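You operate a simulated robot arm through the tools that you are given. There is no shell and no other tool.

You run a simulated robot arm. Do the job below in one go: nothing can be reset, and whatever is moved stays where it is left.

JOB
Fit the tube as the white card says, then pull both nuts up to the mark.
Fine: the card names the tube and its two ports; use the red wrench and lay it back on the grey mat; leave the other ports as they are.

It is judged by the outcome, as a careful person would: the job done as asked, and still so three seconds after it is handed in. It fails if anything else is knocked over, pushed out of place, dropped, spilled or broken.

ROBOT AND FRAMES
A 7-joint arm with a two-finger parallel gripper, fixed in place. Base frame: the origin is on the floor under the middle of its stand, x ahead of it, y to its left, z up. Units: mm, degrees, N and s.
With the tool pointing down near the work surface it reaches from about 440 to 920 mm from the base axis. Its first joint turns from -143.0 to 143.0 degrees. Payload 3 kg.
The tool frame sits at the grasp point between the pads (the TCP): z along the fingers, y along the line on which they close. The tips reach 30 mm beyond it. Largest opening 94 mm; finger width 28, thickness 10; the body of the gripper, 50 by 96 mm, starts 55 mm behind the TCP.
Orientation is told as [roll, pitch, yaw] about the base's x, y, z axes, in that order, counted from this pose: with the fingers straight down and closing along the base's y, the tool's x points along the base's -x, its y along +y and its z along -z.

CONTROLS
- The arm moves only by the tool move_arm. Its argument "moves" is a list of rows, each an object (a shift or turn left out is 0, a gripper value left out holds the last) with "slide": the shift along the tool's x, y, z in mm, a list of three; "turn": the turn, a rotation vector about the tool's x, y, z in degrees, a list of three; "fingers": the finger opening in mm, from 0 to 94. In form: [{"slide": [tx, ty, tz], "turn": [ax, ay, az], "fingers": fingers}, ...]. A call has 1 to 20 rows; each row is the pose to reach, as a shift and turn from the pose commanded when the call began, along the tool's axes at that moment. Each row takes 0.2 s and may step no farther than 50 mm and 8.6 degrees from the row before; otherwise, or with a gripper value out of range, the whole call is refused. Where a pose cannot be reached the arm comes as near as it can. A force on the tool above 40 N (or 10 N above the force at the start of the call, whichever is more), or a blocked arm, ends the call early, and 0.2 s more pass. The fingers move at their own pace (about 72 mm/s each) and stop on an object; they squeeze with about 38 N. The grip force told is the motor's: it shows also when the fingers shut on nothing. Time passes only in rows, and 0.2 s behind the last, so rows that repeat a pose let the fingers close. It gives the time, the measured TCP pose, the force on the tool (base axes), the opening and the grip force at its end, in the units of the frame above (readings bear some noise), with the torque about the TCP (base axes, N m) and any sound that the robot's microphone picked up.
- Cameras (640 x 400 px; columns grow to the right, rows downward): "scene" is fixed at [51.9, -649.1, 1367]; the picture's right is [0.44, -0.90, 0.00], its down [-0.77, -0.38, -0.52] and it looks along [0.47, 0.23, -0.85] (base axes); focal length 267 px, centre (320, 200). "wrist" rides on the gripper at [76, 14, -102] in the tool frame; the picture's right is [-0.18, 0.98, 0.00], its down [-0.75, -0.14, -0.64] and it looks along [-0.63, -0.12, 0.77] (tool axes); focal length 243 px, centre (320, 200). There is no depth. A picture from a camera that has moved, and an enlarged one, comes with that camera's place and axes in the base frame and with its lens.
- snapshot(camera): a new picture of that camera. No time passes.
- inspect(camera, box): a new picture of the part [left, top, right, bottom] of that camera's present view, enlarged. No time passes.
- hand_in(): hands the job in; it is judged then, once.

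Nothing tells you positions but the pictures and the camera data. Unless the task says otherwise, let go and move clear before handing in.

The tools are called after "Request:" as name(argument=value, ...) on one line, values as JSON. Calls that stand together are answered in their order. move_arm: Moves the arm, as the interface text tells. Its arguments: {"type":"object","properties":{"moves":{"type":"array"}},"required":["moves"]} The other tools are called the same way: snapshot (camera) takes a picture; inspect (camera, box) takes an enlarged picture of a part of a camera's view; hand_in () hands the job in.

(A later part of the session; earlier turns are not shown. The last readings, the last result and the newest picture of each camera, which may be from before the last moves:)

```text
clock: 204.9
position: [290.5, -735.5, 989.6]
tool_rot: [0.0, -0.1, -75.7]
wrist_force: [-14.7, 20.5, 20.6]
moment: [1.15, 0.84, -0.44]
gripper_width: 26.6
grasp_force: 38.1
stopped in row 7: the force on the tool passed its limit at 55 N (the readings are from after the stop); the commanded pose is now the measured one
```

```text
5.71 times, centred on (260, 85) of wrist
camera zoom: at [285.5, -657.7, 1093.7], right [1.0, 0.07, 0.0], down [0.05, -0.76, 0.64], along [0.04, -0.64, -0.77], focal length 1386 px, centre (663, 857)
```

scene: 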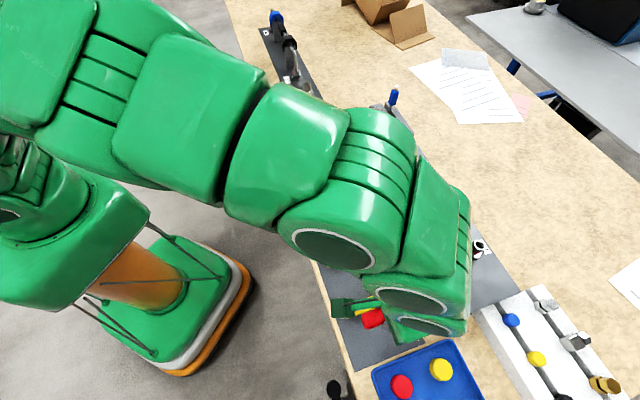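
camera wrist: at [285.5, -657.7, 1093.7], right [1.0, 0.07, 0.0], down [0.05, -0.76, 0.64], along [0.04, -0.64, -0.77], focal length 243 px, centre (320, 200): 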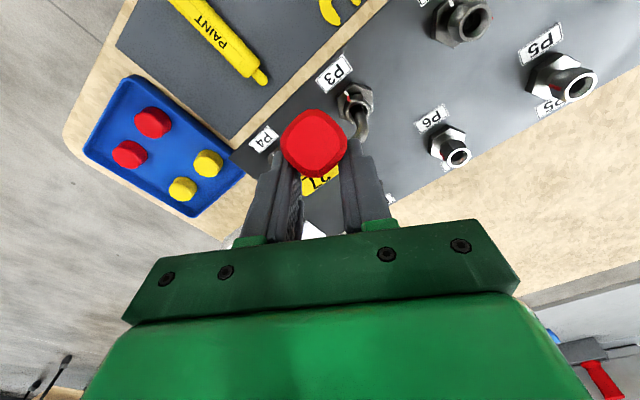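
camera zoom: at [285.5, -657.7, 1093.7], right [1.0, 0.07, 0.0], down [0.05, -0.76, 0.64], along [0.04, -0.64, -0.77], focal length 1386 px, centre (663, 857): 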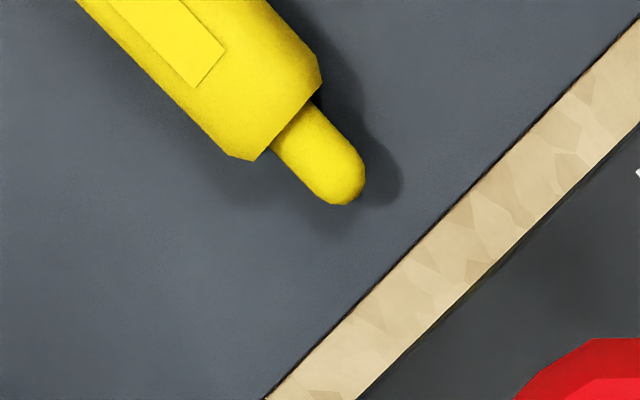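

Something caught: 55 N. The wrench jaw was under the tube's crossbar when I raised it, and the wrench has pitched in my grip. I'm stopping to see the state of everything.

Request:
snapshot(camera="scene")

Request:
inspect(camera="scene", box=[390, 200, 490, 310])

Request:
inspect(camera="wrist", box=[220, 60, 420, 250])

```text
taken
```

scene: 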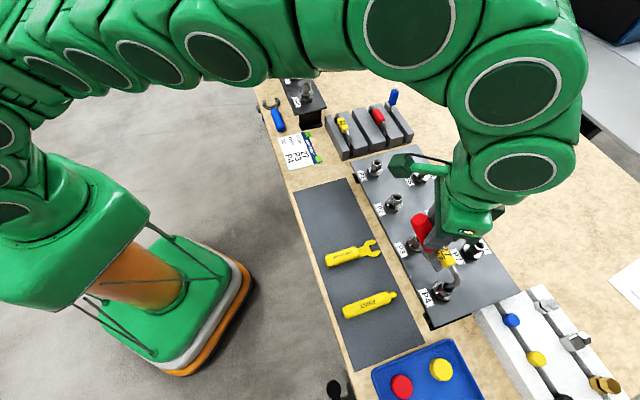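

```text
3.64 times, centred on (440, 255) of scene
camera zoom: at [51.9, -649.1, 1367.0], right [0.44, -0.9, 0.0], down [-0.77, -0.38, -0.52], along [0.47, 0.23, -0.85], focal length 970 px, centre (-116, 0)
```

zoom: 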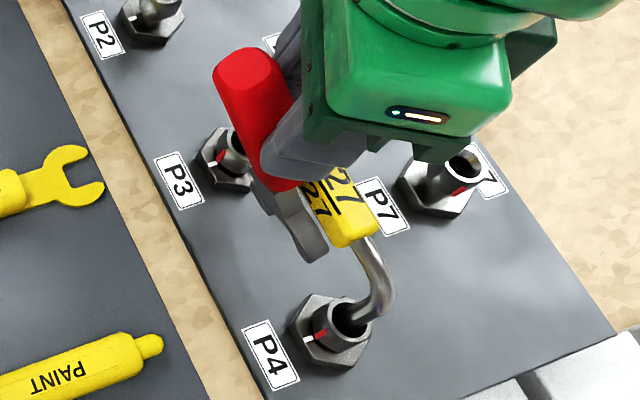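

```text
2.11 times, centred on (320, 155) of wrist
camera zoom: at [285.5, -657.7, 1093.7], right [1.0, 0.07, 0.0], down [0.05, -0.76, 0.64], along [0.04, -0.64, -0.77], focal length 511 px, centre (320, 295)
```

zoom: 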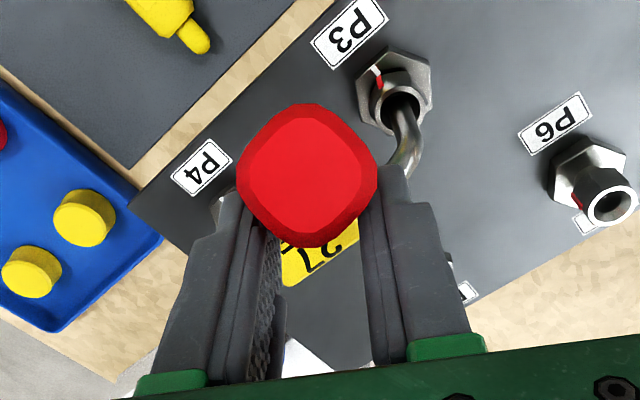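

The tube, P3 and P4 marks all look undisturbed. The wrench has pivoted head-down in my grip and is leaning on the tube from the mat side, not hooked. I'll ease away toward the mat, along the force direction.

Request:
move_arm(moves=[{"slide": [2.8, -1.1, -1]}, {"slide": [5.6, -2.2, -2]}, {"slide": [9.3, -3.7, -3]}, {"slide": [9.3, -3.7, -3]}])

Request:
inspect(camera="scene", box=[390, 200, 490, 310])

Request:
inspect(camera="scene", box=[410, 225, 460, 275])

```text
clock: 205.9
position: [286.3, -727.3, 992.7]
tool_rot: [0.0, 0.0, -75.4]
wrist_force: [-0.4, 0.1, -2.2]
moment: [0.0, -0.02, -0.04]
gripper_width: 26.5
grasp_force: 37.4
```

```text
3.64 times, centred on (440, 255) of scene
camera zoom: at [51.9, -649.1, 1367.0], right [0.44, -0.9, 0.0], down [-0.77, -0.38, -0.52], along [0.47, 0.23, -0.85], focal length 970 px, centre (-116, 0)
```

zoom: 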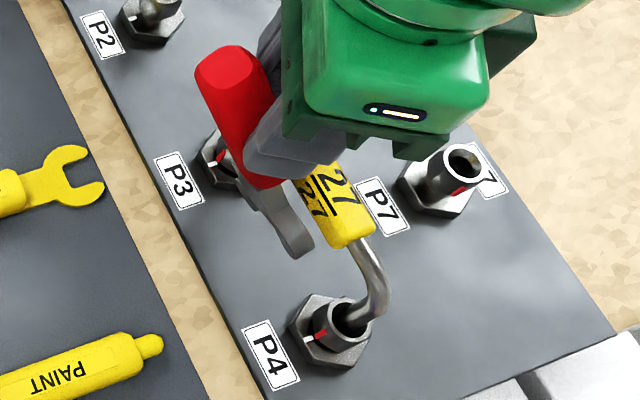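

```text
8.00 times, centred on (435, 250) of scene
camera zoom: at [51.9, -649.1, 1367.0], right [0.44, -0.9, 0.0], down [-0.77, -0.38, -0.52], along [0.47, 0.23, -0.85], focal length 2135 px, centre (-600, -200)
```

zoom: 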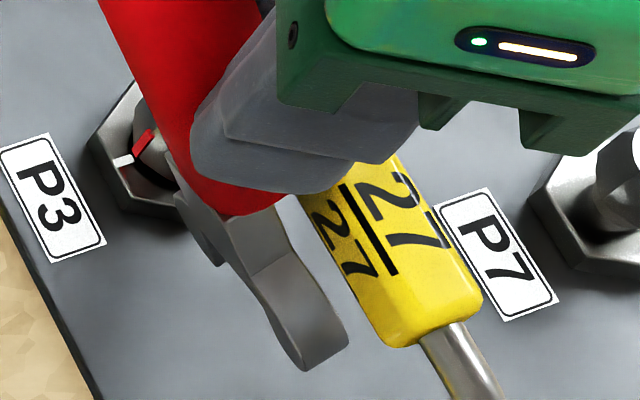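

It's free and there is no load. The tube and both marks are unchanged. I'll raise the dangling wrench well clear of the tube, then look down at P4 from above.

Request:
move_arm(moves=[{"slide": [2, -1, -10]}, {"slide": [4, -1.5, -30]}, {"slide": [4, -1.5, -55]}, {"slide": [4, -1.5, -80]}, {"slide": [4, -1.5, -80]}])

Request:
inspect(camera="scene", box=[390, 180, 490, 310])

```text
clock: 207.1
position: [284.1, -723.5, 1072.4]
tool_rot: [0.1, -0.2, -75.5]
wrist_force: [0.0, -0.6, -1.0]
moment: [-0.02, 0.01, 0.01]
gripper_width: 26.1
grasp_force: 38.0
```

```text
3.08 times, centred on (440, 245) of scene
camera zoom: at [51.9, -649.1, 1367.0], right [0.44, -0.9, 0.0], down [-0.77, -0.38, -0.52], along [0.47, 0.23, -0.85], focal length 821 px, centre (-49, 62)
```

zoom: 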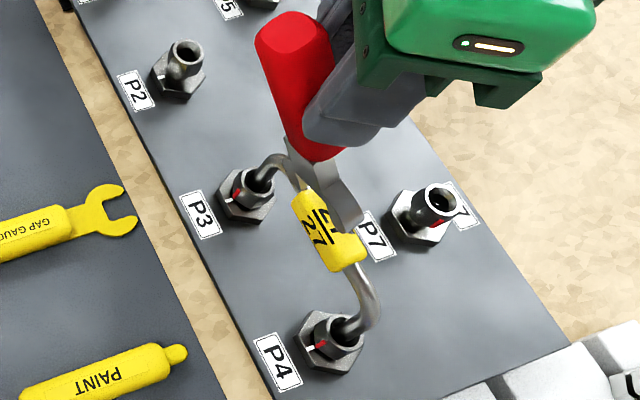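

Request:
move_arm(moves=[{"slide": [-15, 3.5, 0], "turn": [0, 0, -7.6]}, {"slide": [-31, 7, 0], "turn": [0, 0, -15.2]}, {"slide": [-47, 10.5, 0], "turn": [0, 0, -22.9]}, {"slide": [-62.9, 14.4, 0], "turn": [0, 0, -30.5]}, {"slide": [-62.9, 14.4, 0], "turn": [0, 0, -30.5]}])

Request:
snapshot(camera="wrist")

Request:
inspect(camera="wrist", box=[220, 30, 300, 110])

```text
clock: 208.3
position: [311.8, -772.0, 1064.3]
tool_rot: [-0.1, 0.0, -44.8]
wrist_force: [0.6, 0.0, -0.6]
moment: [-0.01, 0.06, 0.01]
gripper_width: 25.9
grasp_force: 37.8
out of reach, approached as far as the arm can: row 4, 5
```

```text
taken
camera wrist: at [267.1, -708.6, 1166.8], right [0.82, 0.57, 0.0], down [0.43, -0.63, 0.64], along [0.37, -0.53, -0.77], focal length 243 px, centre (320, 200)
```

wrist: 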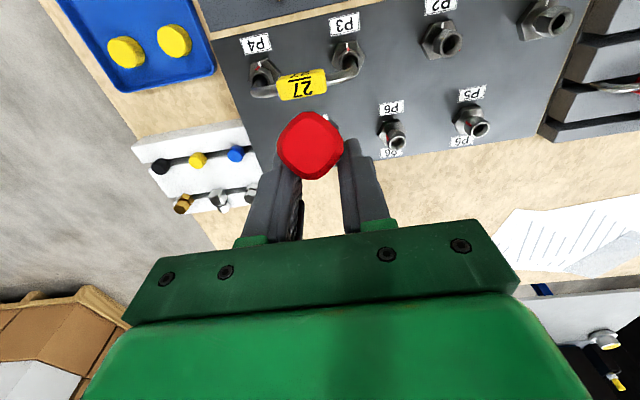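

```text
5.00 times, centred on (260, 70) of wrist
camera zoom: at [267.1, -708.6, 1166.8], right [0.82, 0.57, 0.0], down [0.43, -0.63, 0.64], along [0.37, -0.53, -0.77], focal length 1213 px, centre (620, 850)
```

zoom: 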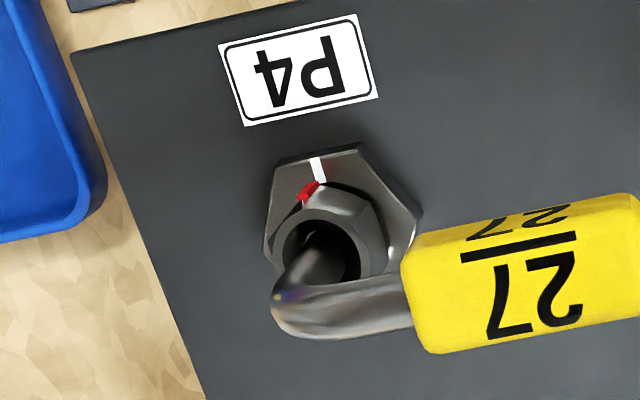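

Good view of both ports. I'll zoom tightly on each.

Request:
inspect(camera="wrist", box=[248, 52, 278, 82])

Request:
inspect(camera="wrist", box=[330, 35, 360, 65])

```text
13.33 times, centred on (263, 67) of wrist
camera zoom: at [267.1, -708.6, 1166.8], right [0.82, 0.57, 0.0], down [0.43, -0.63, 0.64], along [0.37, -0.53, -0.77], focal length 3235 px, centre (1080, 1973)
```

zoom: 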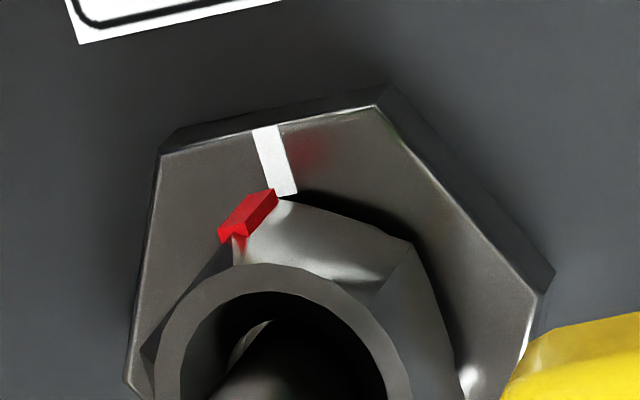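

```text
13.33 times, centred on (345, 50) of wrist
camera zoom: at [267.1, -708.6, 1166.8], right [0.82, 0.57, 0.0], down [0.43, -0.63, 0.64], along [0.37, -0.53, -0.77], focal length 3235 px, centre (-13, 2200)
```

zoom: 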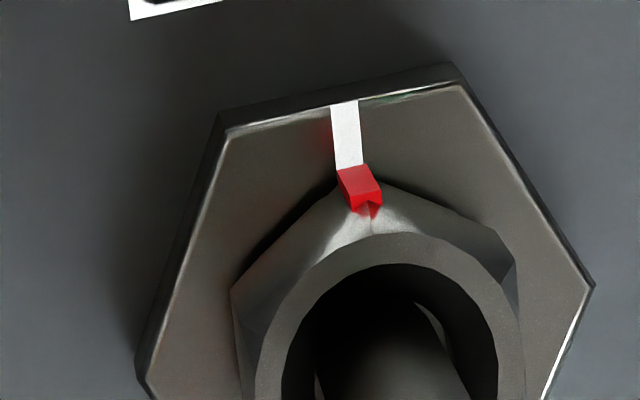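

Both red stripes sit on their ticks. P3 and P4 measure the same within about a degree, so the tightening is finished. Next I'll return the wrench. It's hanging about 50° head-down in my grip, so I'll carry it over the mat and set it down tip-first, easing it flat.

Request:
move_arm(moves=[{"slide": [25, 37, 0]}, {"slide": [50, 74, 0]}, {"slide": [75, 111, 0]}, {"slide": [100, 148.5, 0]}, {"slide": [124.9, 185.5, 0], "turn": [0, 0, 1.1]}, {"slide": [124.9, 185.5, 0], "turn": [0, 0, 1.1]}])

Request:
snapshot(camera="wrist")

Request:
snapshot(camera="scene")

Request:
inspect(camera="scene", box=[310, 100, 430, 220])

```text
clock: 209.7
position: [352.8, -549.6, 1064.9]
tool_rot: [0.1, -0.1, -46.0]
wrist_force: [0.9, -0.3, -1.6]
moment: [-0.02, -0.01, 0.0]
gripper_width: 25.7
grasp_force: 38.6
```

```text
taken
camera wrist: at [309.9, -485.5, 1166.5], right [0.83, 0.55, 0.0], down [0.42, -0.64, 0.64], along [0.35, -0.54, -0.77], focal length 243 px, centre (320, 200)
```

wrist: 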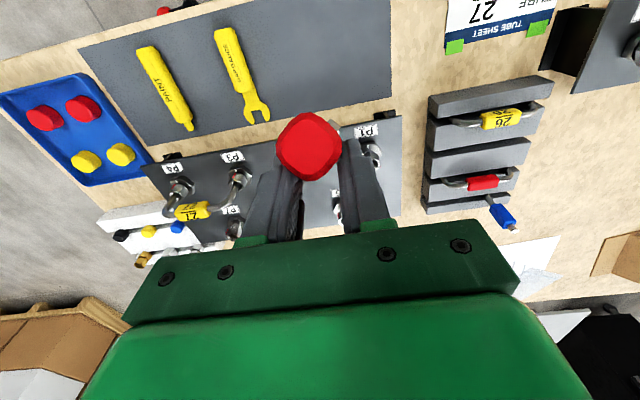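

```text
taken
```

scene: 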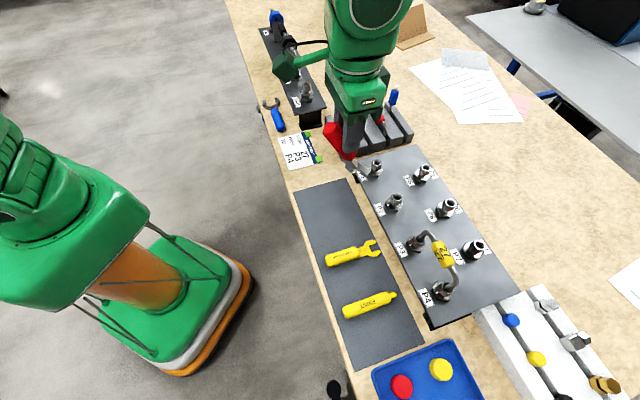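

```text
3.33 times, centred on (370, 160) of scene
camera zoom: at [51.9, -649.1, 1367.0], right [0.44, -0.9, 0.0], down [-0.77, -0.38, -0.52], along [0.47, 0.23, -0.85], focal length 890 px, centre (153, 333)
```

zoom: 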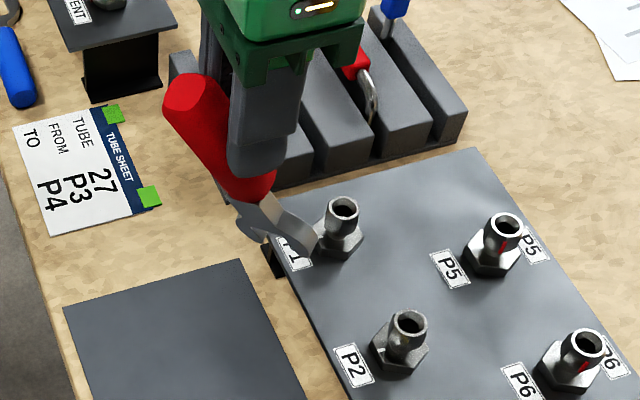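

The mat is clear. I'll check more carefully how the wrench sits in the fingers before setting it down.

Request:
inspect(camera="wrist", box=[220, 80, 420, 250])

Request:
inspect(camera="scene", box=[320, 115, 390, 180])

```text
2.35 times, centred on (320, 165) of wrist
camera zoom: at [309.9, -485.5, 1166.5], right [0.83, 0.55, 0.0], down [0.42, -0.64, 0.64], along [0.35, -0.54, -0.77], focal length 571 px, centre (320, 282)
```

zoom: 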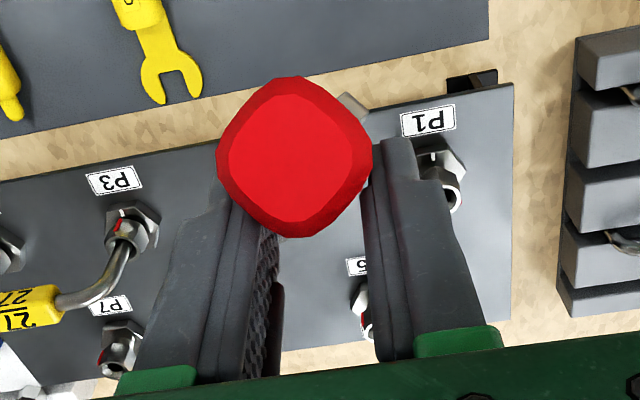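

```text
6.15 times, centred on (355, 148) of scene
camera zoom: at [51.9, -649.1, 1367.0], right [0.44, -0.9, 0.0], down [-0.77, -0.38, -0.52], along [0.47, 0.23, -0.85], focal length 1642 px, centre (105, 523)
```

zoom: 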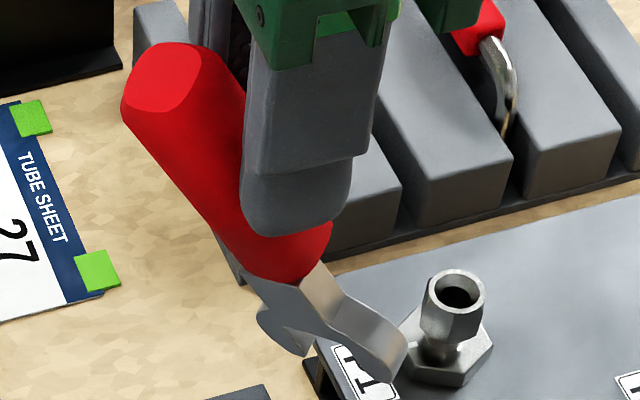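

Request:
inspect(camera="scene", box=[340, 145, 375, 180])

```text
11.43 times, centred on (358, 162) of scene
camera zoom: at [51.9, -649.1, 1367.0], right [0.44, -0.9, 0.0], down [-0.77, -0.38, -0.52], along [0.47, 0.23, -0.85], focal length 3050 px, centre (-109, 629)
```

zoom: 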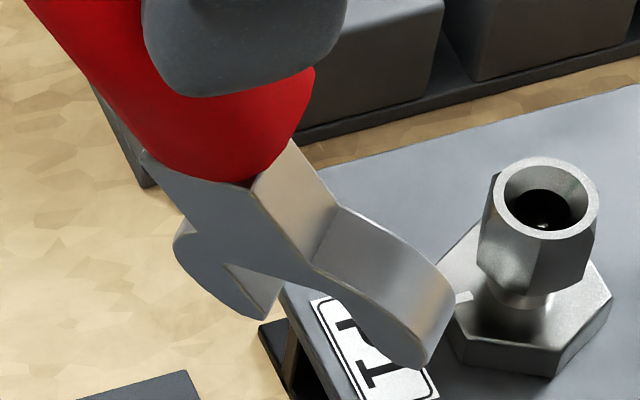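

The wrench has both pitched (about 63° head-down) and rolled in the grip. To lay it down gently I'll lean the tool back so the wrench comes close to horizontal, first testing that tilt up here in free air.

Request:
move_arm(moves=[{"slide": [5, 0, 0], "turn": [0, -8, 0]}, {"slide": [10, 0, 0], "turn": [0, -16, 0]}, {"slide": [15, 0, 0], "turn": [0, -24, 0]}, {"slide": [20, 0, 0], "turn": [0, -32, 0]}, {"slide": [25, 0, 0], "turn": [0, -40, 0]}, {"slide": [30, 0, 0], "turn": [0, -48, 0]}, {"slide": [35, 0, 0], "turn": [0, -54, 0]}, {"slide": [35, 0, 0], "turn": [0, -54, 0]}])

Request:
snapshot(camera="scene")

Request:
inspect(camera="scene", box=[300, 110, 400, 200])

Request:
snapshot(camera="wrist")

```text
clock: 211.5
position: [329.8, -525.5, 1063.8]
tool_rot: [-0.1, -54.2, -46.0]
wrist_force: [-0.6, -1.0, -1.8]
moment: [0.03, 0.01, 0.05]
gripper_width: 25.4
grasp_force: 38.3
```

```text
taken
```

scene: 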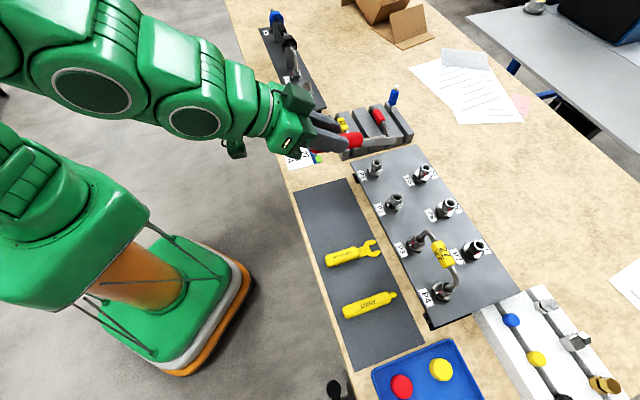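

```text
4.44 times, centred on (350, 155) of scene
camera zoom: at [51.9, -649.1, 1367.0], right [0.44, -0.9, 0.0], down [-0.77, -0.38, -0.52], along [0.47, 0.23, -0.85], focal length 1186 px, centre (187, 400)
```

zoom: 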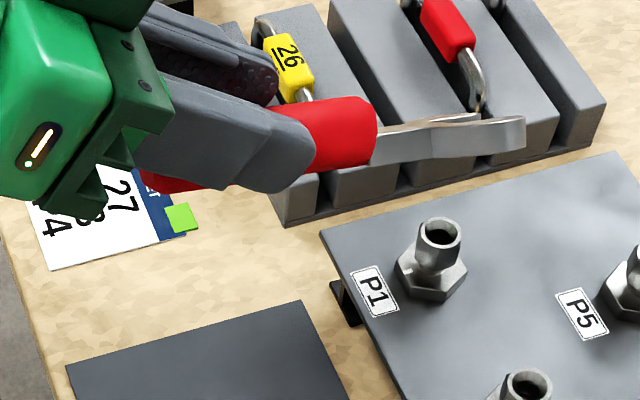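

```text
taken
camera wrist: at [251.1, -424.5, 1062.8], right [0.78, 0.61, 0.15], down [-0.16, -0.04, 0.99], along [0.6, -0.8, 0.06], focal length 243 px, centre (320, 200)
```

wrist: 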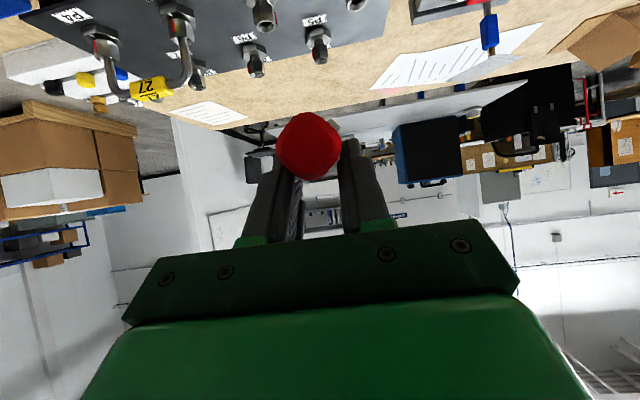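

The leaned-back pose is reachable and the wrench is now close to horizontal. I'll move over its spot on the mat and descend to about 70 mm above it.

Request:
move_arm(moves=[{"slide": [17.4, 0, -24.2]}, {"slide": [52, 0, 0.8]}, {"slide": [88, 0, 26.8]}, {"slide": [124, 0, 52.7]}, {"slide": [158, 0, 77.2]}, {"slide": [182.7, 0, 95]}, {"slide": [182.7, 0, 95]}])

Request:
inspect(camera="scene", box=[285, 160, 405, 260])

Request:
snapshot(camera="scene")

```text
clock: 213.1
position: [337.3, -526.9, 910.7]
tool_rot: [-0.1, -54.0, -45.9]
wrist_force: [1.0, -0.2, -1.1]
moment: [0.03, 0.03, 0.01]
gripper_width: 25.5
grasp_force: 37.9
out of reach, approached as far as the arm can: row 2, 3, 4, 5, 6, 7
```

```text
4.00 times, centred on (345, 210) of scene
camera zoom: at [51.9, -649.1, 1367.0], right [0.44, -0.9, 0.0], down [-0.77, -0.38, -0.52], along [0.47, 0.23, -0.85], focal length 1068 px, centre (220, 160)
```

zoom: 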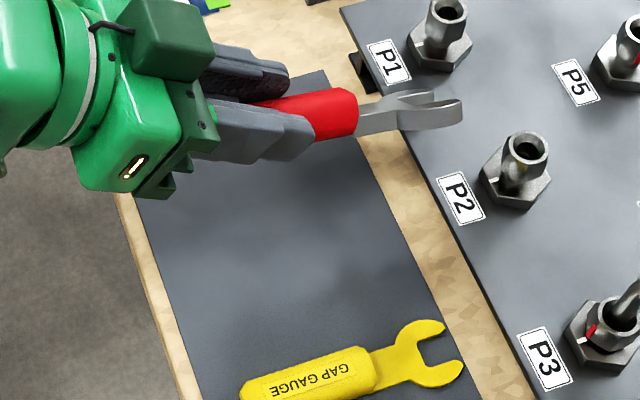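

```text
taken
```

scene: 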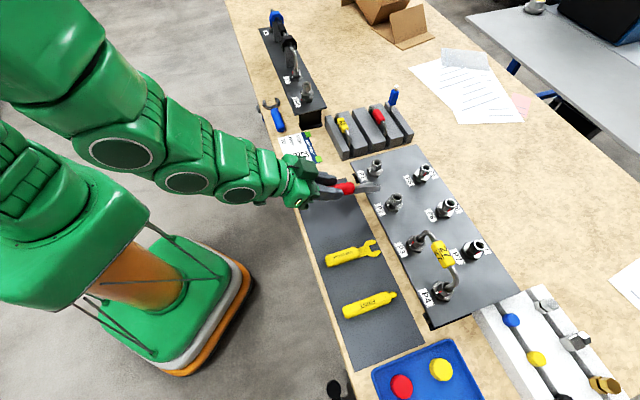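

At full tilt the arm can't get that low. I'll use a 30° lean, which is reachable, and let the mat itself push the wrench level as I lower it. First I'll raise and reposition.

Request:
move_arm(moves=[{"slide": [-20, -2, -16]}, {"slide": [-30.3, -4, -25.2], "turn": [0, 8, 0]}, {"slide": [-30.3, -5.7, -25.2], "turn": [0, 16, 0]}, {"slide": [-30.3, -5.7, -25.2], "turn": [0, 24, 0]}, {"slide": [-30.3, -5.7, -25.2], "turn": [0, 24, 0]}])

Request:
inspect(camera="scene", box=[285, 140, 405, 240])

Request:
snapshot(camera="wrist")

```text
clock: 214.3
position: [332.6, -530.6, 945.6]
tool_rot: [0.0, -30.0, -45.9]
wrist_force: [-0.7, 0.5, -2.2]
moment: [0.0, 0.02, 0.02]
gripper_width: 25.1
grasp_force: 38.1
```

```text
4.00 times, centred on (345, 190) of scene
camera zoom: at [51.9, -649.1, 1367.0], right [0.44, -0.9, 0.0], down [-0.77, -0.38, -0.52], along [0.47, 0.23, -0.85], focal length 1068 px, centre (220, 240)
```

zoom: 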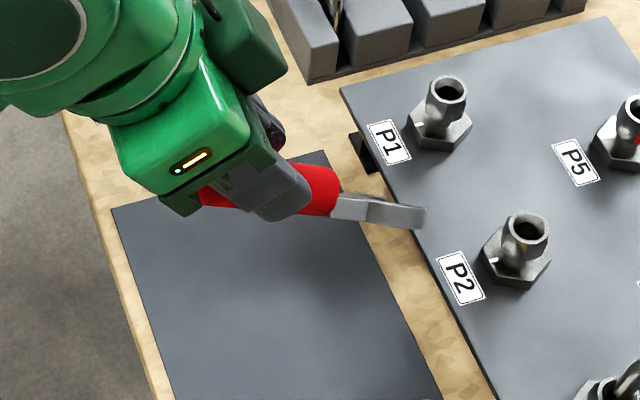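

```text
taken
camera wrist: at [259.7, -436.1, 997.9], right [0.82, 0.57, 0.09], down [0.13, -0.34, 0.93], along [0.56, -0.75, -0.35], focal length 243 px, centre (320, 200)
```

wrist: 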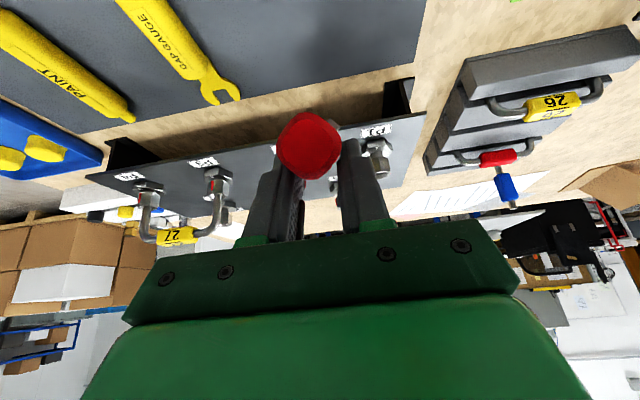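

The handle has now settled squarely in the pads (25.1 mm), with the jaw plane vertical. I'll lower until the lower jaw touches the mat.

Request:
move_arm(moves=[{"slide": [8, 0, 17]}, {"slide": [16, 0, 34]}, {"slide": [23.2, 0, 50.1]}, {"slide": [23.2, 0, 50.1]}])

Request:
inspect(camera="scene", box=[285, 160, 405, 260])

```text
clock: 214.9
position: [331.1, -530.9, 911.5]
tool_rot: [0.0, -29.8, -46.0]
wrist_force: [-5.9, 8.9, 4.5]
moment: [0.2, 0.14, -0.01]
gripper_width: 25.0
grasp_force: 37.9
stopped in row 3: the force on the tool passed its limit at 58 N (the readings are from after the stop); the commanded pose is now the measured one
```

```text
4.00 times, centred on (345, 210) of scene
camera zoom: at [51.9, -649.1, 1367.0], right [0.44, -0.9, 0.0], down [-0.77, -0.38, -0.52], along [0.47, 0.23, -0.85], focal length 1068 px, centre (220, 160)
```

zoom: 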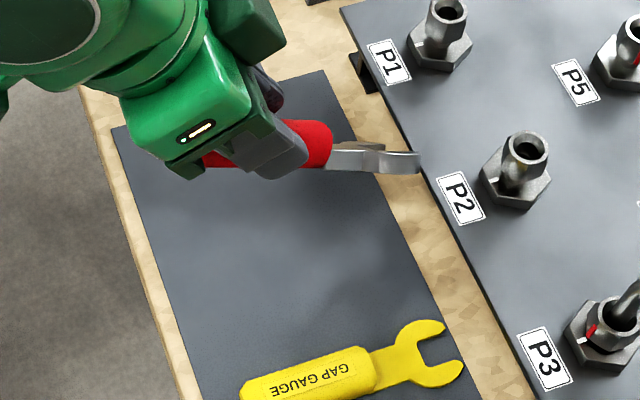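

The jaw tip reached the edge of the port plate instead of the mat, because it sticks out further than I estimated. Nothing has moved. I'll back off 45 mm toward the robot and look again.

Request:
move_arm(moves=[{"slide": [5, 0, -8]}, {"slide": [20, 0, -22]}, {"slide": [34, 0, -31]}, {"slide": [34, 0, -31]}])

Request:
inspect(camera="scene", box=[285, 160, 405, 260])

Request:
inspect(camera="scene", box=[320, 165, 390, 225])

Request:
snapshot(camera="wrist")

```text
clock: 215.9
position: [300.2, -501.1, 921.8]
tool_rot: [0.0, -29.9, -46.0]
wrist_force: [0.7, -0.7, -1.1]
moment: [0.02, -0.02, 0.04]
gripper_width: 25.5
grasp_force: 38.4
```

```text
4.00 times, centred on (345, 210) of scene
camera zoom: at [51.9, -649.1, 1367.0], right [0.44, -0.9, 0.0], down [-0.77, -0.38, -0.52], along [0.47, 0.23, -0.85], focal length 1068 px, centre (220, 160)
```

zoom: 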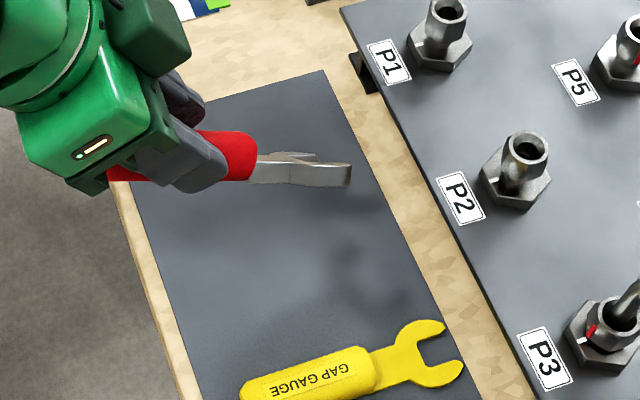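

```text
6.67 times, centred on (355, 195) of scene
camera zoom: at [51.9, -649.1, 1367.0], right [0.44, -0.9, 0.0], down [-0.77, -0.38, -0.52], along [0.47, 0.23, -0.85], focal length 1779 px, centre (87, 233)
```

zoom: 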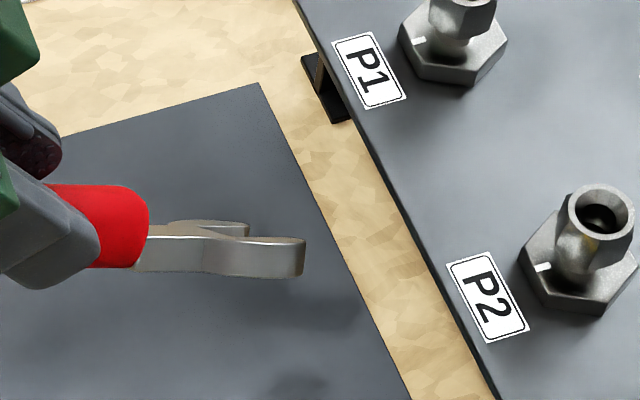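

```text
taken
camera wrist: at [228.4, -406.0, 972.7], right [0.82, 0.57, 0.09], down [0.13, -0.34, 0.93], along [0.56, -0.75, -0.35], focal length 243 px, centre (320, 200)
```

wrist: 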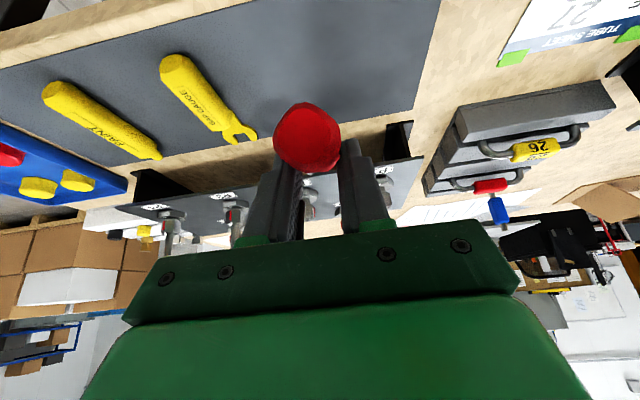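

The wrench is edge-on, 35° head-down, and clear. I'll move it forward just 20 mm so that it stays on the mat and lower in small steps until the jaw touches.

Request:
move_arm(moves=[{"slide": [-17.3, 0, 10]}, {"slide": [-9.8, 0, 23]}, {"slide": [-2.3, 0, 36]}, {"slide": [0.7, 0, 41.2]}, {"slide": [0.7, 0, 41.2]}])

Request:
inspect(camera="scene", box=[320, 165, 390, 225])

```text
clock: 217.1
position: [314.2, -513.4, 885.9]
tool_rot: [0.0, -29.8, -46.0]
wrist_force: [-0.1, 0.0, -1.1]
moment: [-0.02, 0.02, -0.05]
gripper_width: 25.1
grasp_force: 37.8
```

```text
6.67 times, centred on (355, 195) of scene
camera zoom: at [51.9, -649.1, 1367.0], right [0.44, -0.9, 0.0], down [-0.77, -0.38, -0.52], along [0.47, 0.23, -0.85], focal length 1779 px, centre (87, 233)
```

zoom: 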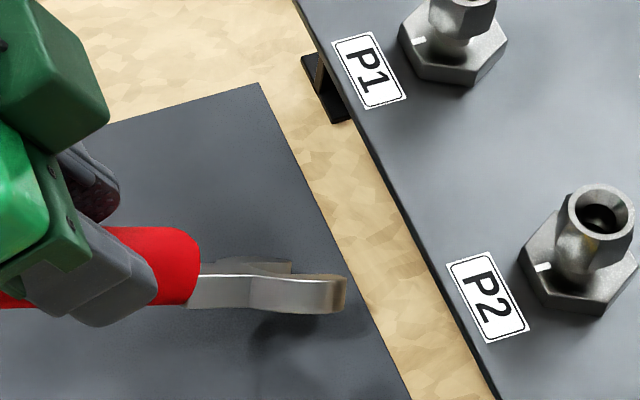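

Request:
move_arm(moves=[{"slide": [1, 0, 1.7]}, {"slide": [2, 0, 3.5]}, {"slide": [3, 0, 5.2]}, {"slide": [4, 0, 6.9]}, {"slide": [5, 0, 8.7]}, {"slide": [5, 0, 8.7]}])

Request:
inspect(camera="scene", box=[320, 165, 390, 225])

```text
clock: 218.5
position: [313.6, -514.3, 874.4]
tool_rot: [0.0, -29.9, -45.9]
wrist_force: [0.4, 0.4, -1.2]
moment: [0.01, 0.04, 0.01]
gripper_width: 25.5
grasp_force: 38.2
```

```text
6.67 times, centred on (355, 195) of scene
camera zoom: at [51.9, -649.1, 1367.0], right [0.44, -0.9, 0.0], down [-0.77, -0.38, -0.52], along [0.47, 0.23, -0.85], focal length 1779 px, centre (87, 233)
```

zoom: 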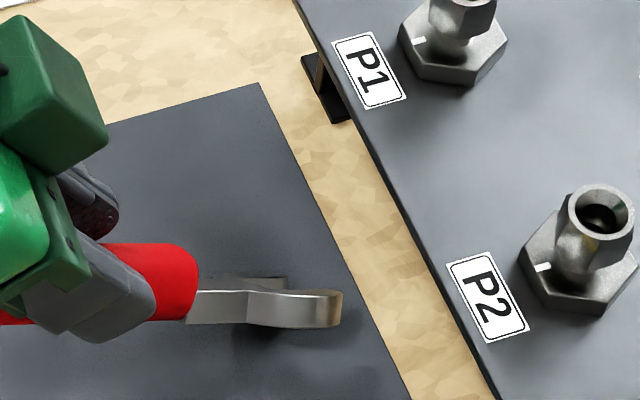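

Request:
move_arm(moves=[{"slide": [1, 0, 1.7]}, {"slide": [2, 0, 3.5]}, {"slide": [3, 0, 5.2]}, {"slide": [4, 0, 6.9]}, {"slide": [4, 0, 6.9]}])

Request:
inspect(camera="scene", box=[320, 165, 390, 225])

```text
clock: 219.1
position: [313.1, -514.8, 872.4]
tool_rot: [-0.1, -29.8, -46.1]
wrist_force: [-6.7, 6.7, 13.1]
moment: [-0.06, -0.21, 0.08]
gripper_width: 25.5
grasp_force: 38.3
stopped in row 2: the force on the tool passed its limit at 41 N (the readings are from after the stop); the commanded pose is now the measured one
```

```text
6.67 times, centred on (355, 195) of scene
camera zoom: at [51.9, -649.1, 1367.0], right [0.44, -0.9, 0.0], down [-0.77, -0.38, -0.52], along [0.47, 0.23, -0.85], focal length 1779 px, centre (87, 233)
```

zoom: 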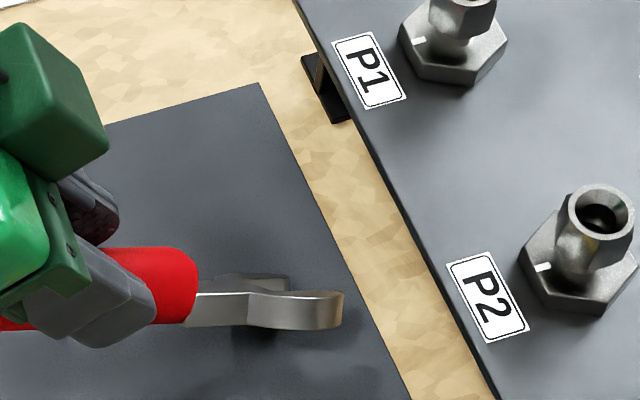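

The jaw touches the mat at z 872, but the grip is too tight for the wrench to pivot. I'll see whether commanding an opening closer to the handle width lowers the squeeze.

Request:
move_arm(moves=[{"slide": [0, 0, 0], "fingers": 24}, {"slide": [0, 0, 0], "fingers": 24}])

Request:
move_arm(moves=[{"slide": [0, 0, 0], "fingers": 24.8}, {"slide": [0, 0, 0], "fingers": 24.8}])

```text
clock: 219.7
position: [313.3, -514.2, 871.9]
tool_rot: [0.1, -29.9, -46.0]
wrist_force: [-2.6, 2.1, 7.1]
moment: [-0.3, -0.38, 0.04]
gripper_width: 25.5
grasp_force: 38.2
```

```text
clock: 220.3
position: [313.0, -516.0, 871.6]
tool_rot: [-0.1, -29.8, -46.0]
wrist_force: [-0.1, 0.8, -0.6]
moment: [0.05, 0.04, 0.02]
gripper_width: 26.0
grasp_force: 5.8
```

With 24.8 mm commanded, the squeeze dropped to about 6 N and the contact load disappeared, so the wrench can pivot now. I'll check and then lower along the arc.

Request:
inspect(camera="scene", box=[310, 165, 390, 235])

Request:
inspect(camera="wrist", box=[220, 80, 420, 250])

```text
5.71 times, centred on (350, 200) of scene
camera zoom: at [51.9, -649.1, 1367.0], right [0.44, -0.9, 0.0], down [-0.77, -0.38, -0.52], along [0.47, 0.23, -0.85], focal length 1525 px, centre (149, 200)
```

zoom: 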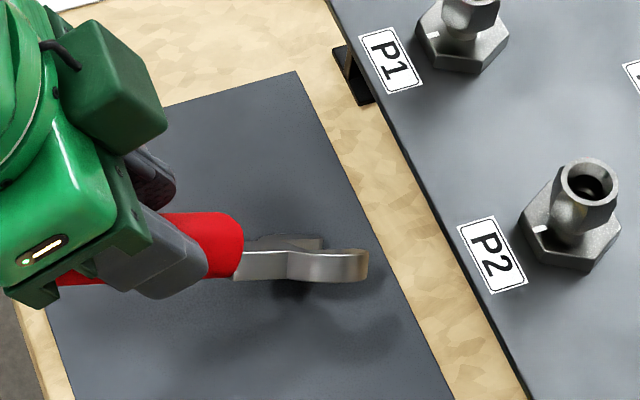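

```text
2.35 times, centred on (320, 165) of wrist
camera zoom: at [241.7, -420.2, 923.1], right [0.82, 0.57, 0.09], down [0.13, -0.34, 0.93], along [0.56, -0.75, -0.35], focal length 571 px, centre (320, 282)
```

zoom: 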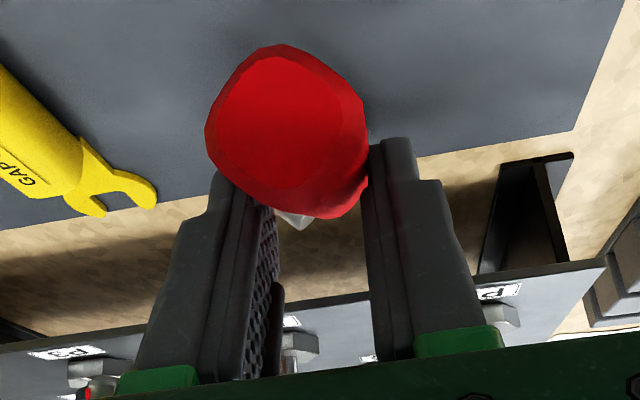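

The wrench is levelling. I'll continue along the arc, backwards and down, with the light grip.

Request:
move_arm(moves=[{"slide": [3, 0, 1.1], "fingers": 24.8}, {"slide": [6, 0, 2.2]}, {"slide": [9, 0, 3.3]}, {"slide": [11.9, 0, 4.4]}, {"slide": [11.9, 0, 4.4]}])

Request:
inspect(camera="scene", box=[300, 165, 380, 235])

Request:
inspect(camera="wrist", box=[220, 60, 420, 230])

```text
clock: 221.5
position: [306.4, -508.5, 861.9]
tool_rot: [0.0, -29.8, -46.0]
wrist_force: [-0.6, 0.6, -1.6]
moment: [0.02, -0.02, 0.02]
gripper_width: 26.1
grasp_force: 6.5
```

```text
5.71 times, centred on (340, 200) of scene
camera zoom: at [51.9, -649.1, 1367.0], right [0.44, -0.9, 0.0], down [-0.77, -0.38, -0.52], along [0.47, 0.23, -0.85], focal length 1525 px, centre (206, 200)
```

zoom: 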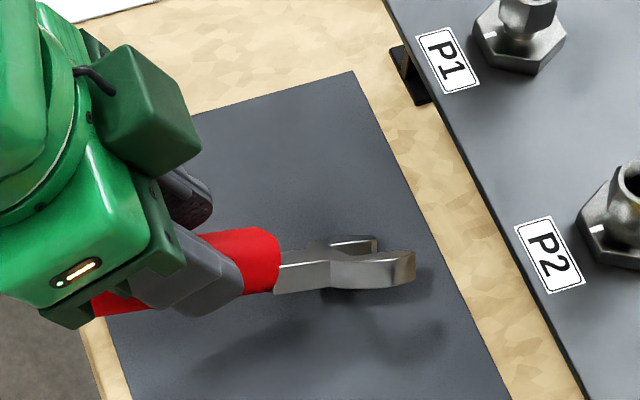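

```text
2.35 times, centred on (320, 145) of wrist
camera zoom: at [235.6, -414.4, 913.6], right [0.82, 0.57, 0.09], down [0.13, -0.34, 0.93], along [0.56, -0.75, -0.35], focal length 571 px, centre (320, 329)
```

zoom: 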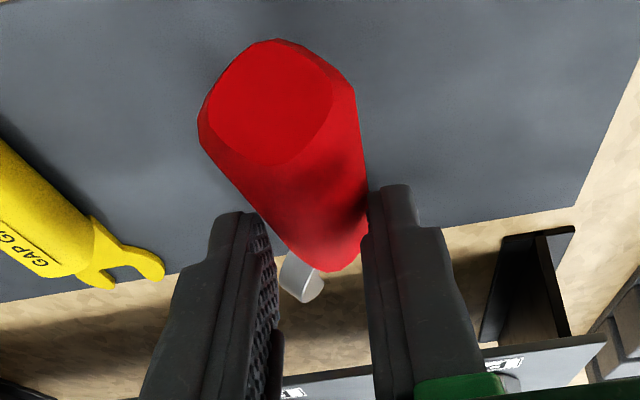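

It's coming down gently and also rolling back toward flat. Continuing along the arc.

Request:
move_arm(moves=[{"slide": [3.3, 0, 1.7]}, {"slide": [6.6, 0, 3.4]}, {"slide": [9.9, 0, 5.1]}, {"slide": [14.6, 0, 8.1]}, {"slide": [19.3, 0, 11.2]}, {"slide": [19.3, 0, 11.2]}])

Request:
inspect(camera="scene", box=[290, 165, 370, 235])

Request:
inspect(camera="wrist", box=[220, 60, 420, 230])

```text
clock: 222.9
position: [298.3, -500.2, 843.3]
tool_rot: [0.0, -29.8, -45.9]
wrist_force: [-0.3, -0.1, -1.1]
moment: [0.03, -0.01, 0.01]
gripper_width: 25.8
grasp_force: 5.5
```

```text
5.71 times, centred on (330, 200) of scene
camera zoom: at [51.9, -649.1, 1367.0], right [0.44, -0.9, 0.0], down [-0.77, -0.38, -0.52], along [0.47, 0.23, -0.85], focal length 1525 px, centre (263, 200)
```

zoom: 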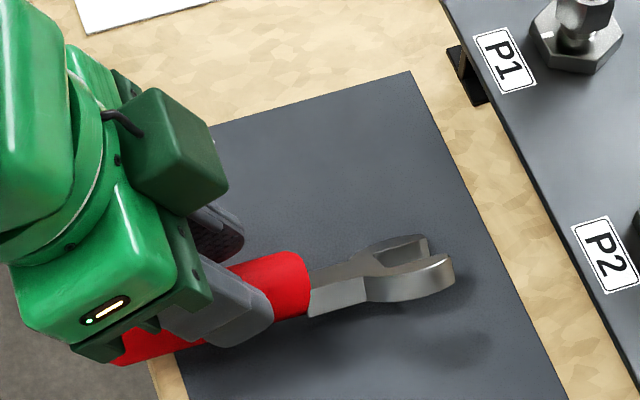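

```text
2.35 times, centred on (320, 145) of wrist
camera zoom: at [227.8, -406.6, 894.4], right [0.82, 0.57, 0.09], down [0.13, -0.34, 0.93], along [0.56, -0.75, -0.35], focal length 571 px, centre (320, 329)
```

zoom: 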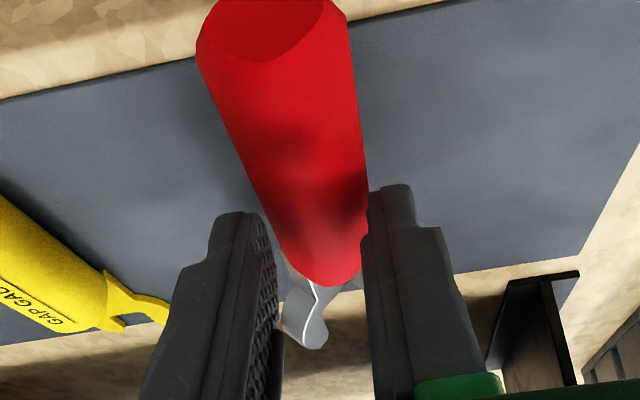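

Almost flat now. The handle end is a bit past the mat's front edge, so I'll shift the wrench 22 mm forward before setting it down.

Request:
move_arm(moves=[{"slide": [-4.8, 0, 2.75]}, {"slide": [-9.5, 0, 5.5]}, {"slide": [-14.3, 0, 8.25]}, {"slide": [-19, 0, 11]}, {"slide": [-19, 0, 11]}])

Request:
inspect(camera="scene", box=[290, 165, 380, 245])

Request:
inspect(camera="wrist", box=[220, 30, 420, 230])

```text
clock: 224.1
position: [314.8, -516.1, 842.2]
tool_rot: [0.0, -29.8, -46.1]
wrist_force: [0.3, 0.4, -1.6]
moment: [0.03, -0.02, 0.0]
gripper_width: 25.7
grasp_force: 6.2
```

```text
5.00 times, centred on (335, 205) of scene
camera zoom: at [51.9, -649.1, 1367.0], right [0.44, -0.9, 0.0], down [-0.77, -0.38, -0.52], along [0.47, 0.23, -0.85], focal length 1334 px, centre (245, 175)
```

zoom: 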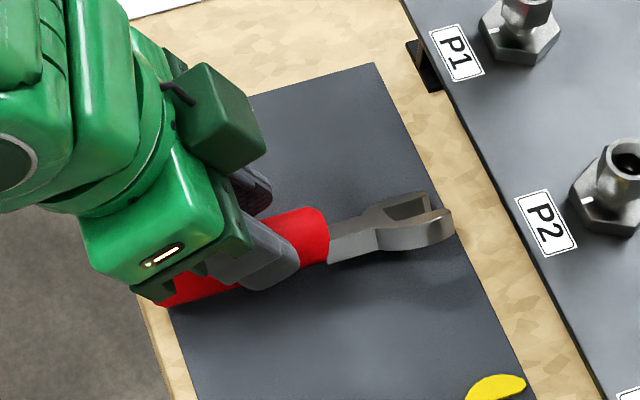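

```text
2.00 times, centred on (320, 130) of wrist
camera zoom: at [243.2, -421.8, 893.7], right [0.82, 0.57, 0.09], down [0.13, -0.34, 0.93], along [0.56, -0.75, -0.35], focal length 485 px, centre (320, 340)
```

zoom: 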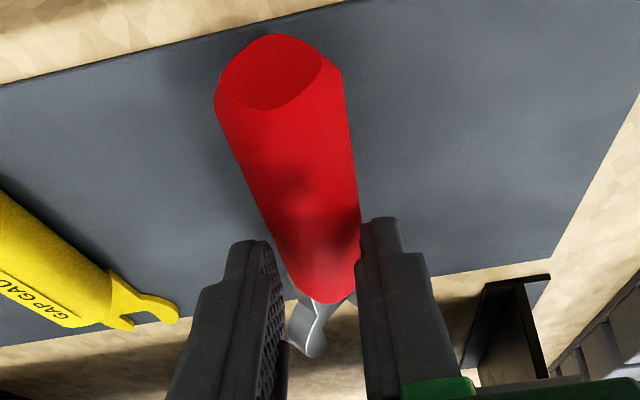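

It lies within the mat now. Lowering straight down in small steps until it rests.

Request:
move_arm(moves=[{"slide": [1, 0, 1.73]}, {"slide": [2, 0, 3.46]}, {"slide": [3, 0, 5.2]}, {"slide": [4, 0, 6.93]}, {"slide": [4, 0, 6.93]}])

Request:
inspect(camera="scene", box=[290, 165, 380, 245])

Request:
inspect(camera="wrist", box=[220, 30, 420, 230])

```text
clock: 225.3
position: [314.7, -516.2, 834.3]
tool_rot: [0.0, -29.8, -46.0]
wrist_force: [-0.6, 0.2, 0.3]
moment: [0.01, 0.01, 0.0]
gripper_width: 25.4
grasp_force: 0.8
```

```text
5.00 times, centred on (335, 205) of scene
camera zoom: at [51.9, -649.1, 1367.0], right [0.44, -0.9, 0.0], down [-0.77, -0.38, -0.52], along [0.47, 0.23, -0.85], focal length 1334 px, centre (245, 175)
```

zoom: 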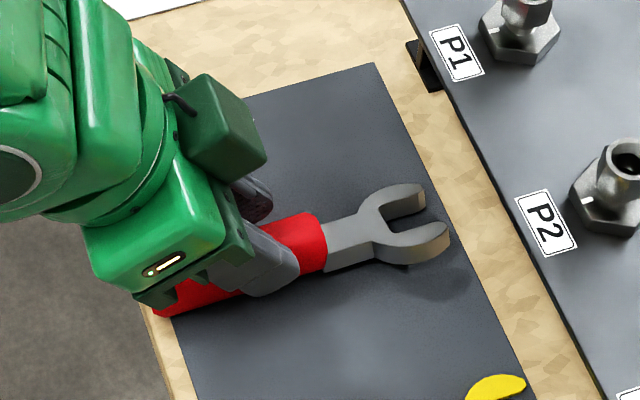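

```text
2.00 times, centred on (320, 130) of wrist
camera zoom: at [243.8, -422.0, 885.7], right [0.82, 0.57, 0.09], down [0.13, -0.34, 0.93], along [0.56, -0.75, -0.35], focal length 485 px, centre (320, 340)
```

zoom: 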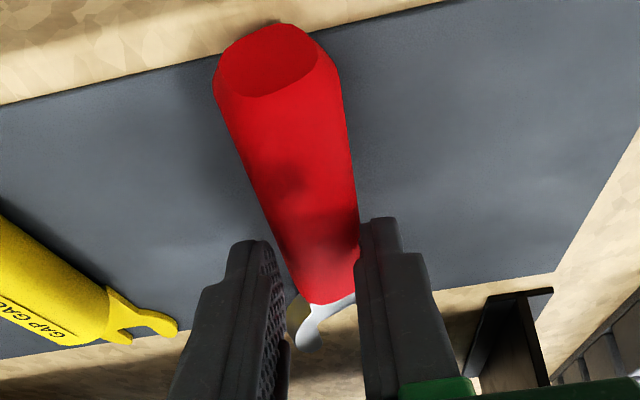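

It's resting on the mat, flat with the jaws level, and the grip has gone slack. I'll lower another 2 mm and open the fingers slowly.

Request:
move_arm(moves=[{"slide": [0.5, 0, 0.87]}, {"slide": [1, 0, 1.73]}, {"slide": [1, 0, 1.73]}, {"slide": [1, 0, 1.73], "fingers": 27}, {"slide": [1, 0, 1.73], "fingers": 30}, {"slide": [1, 0, 1.73], "fingers": 36}, {"slide": [1, 0, 1.73], "fingers": 44}, {"slide": [1, 0, 1.73], "fingers": 50}, {"slide": [1, 0, 1.73], "fingers": 50}])

Request:
inspect(camera="scene", box=[290, 165, 380, 245])

Request:
inspect(camera="wrist", box=[220, 30, 420, 230])

```text
clock: 227.3
position: [315.0, -516.2, 832.4]
tool_rot: [-0.1, -29.8, -46.0]
wrist_force: [1.3, -0.6, 0.5]
moment: [0.03, 0.0, 0.01]
gripper_width: 49.9
grasp_force: 0.1
```

```text
5.00 times, centred on (335, 205) of scene
camera zoom: at [51.9, -649.1, 1367.0], right [0.44, -0.9, 0.0], down [-0.77, -0.38, -0.52], along [0.47, 0.23, -0.85], focal length 1334 px, centre (245, 175)
```

zoom: 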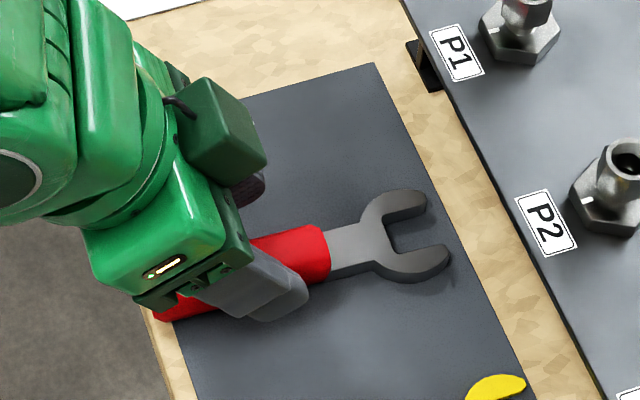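

```text
2.00 times, centred on (320, 130) of wrist
camera zoom: at [243.6, -422.1, 883.8], right [0.82, 0.57, 0.09], down [0.13, -0.34, 0.93], along [0.56, -0.75, -0.35], focal length 485 px, centre (320, 340)
```

zoom: 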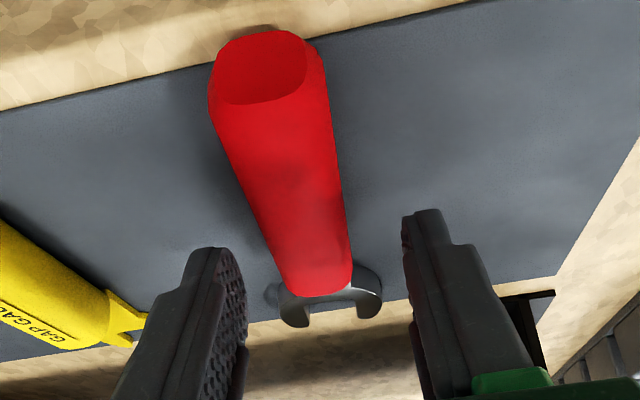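

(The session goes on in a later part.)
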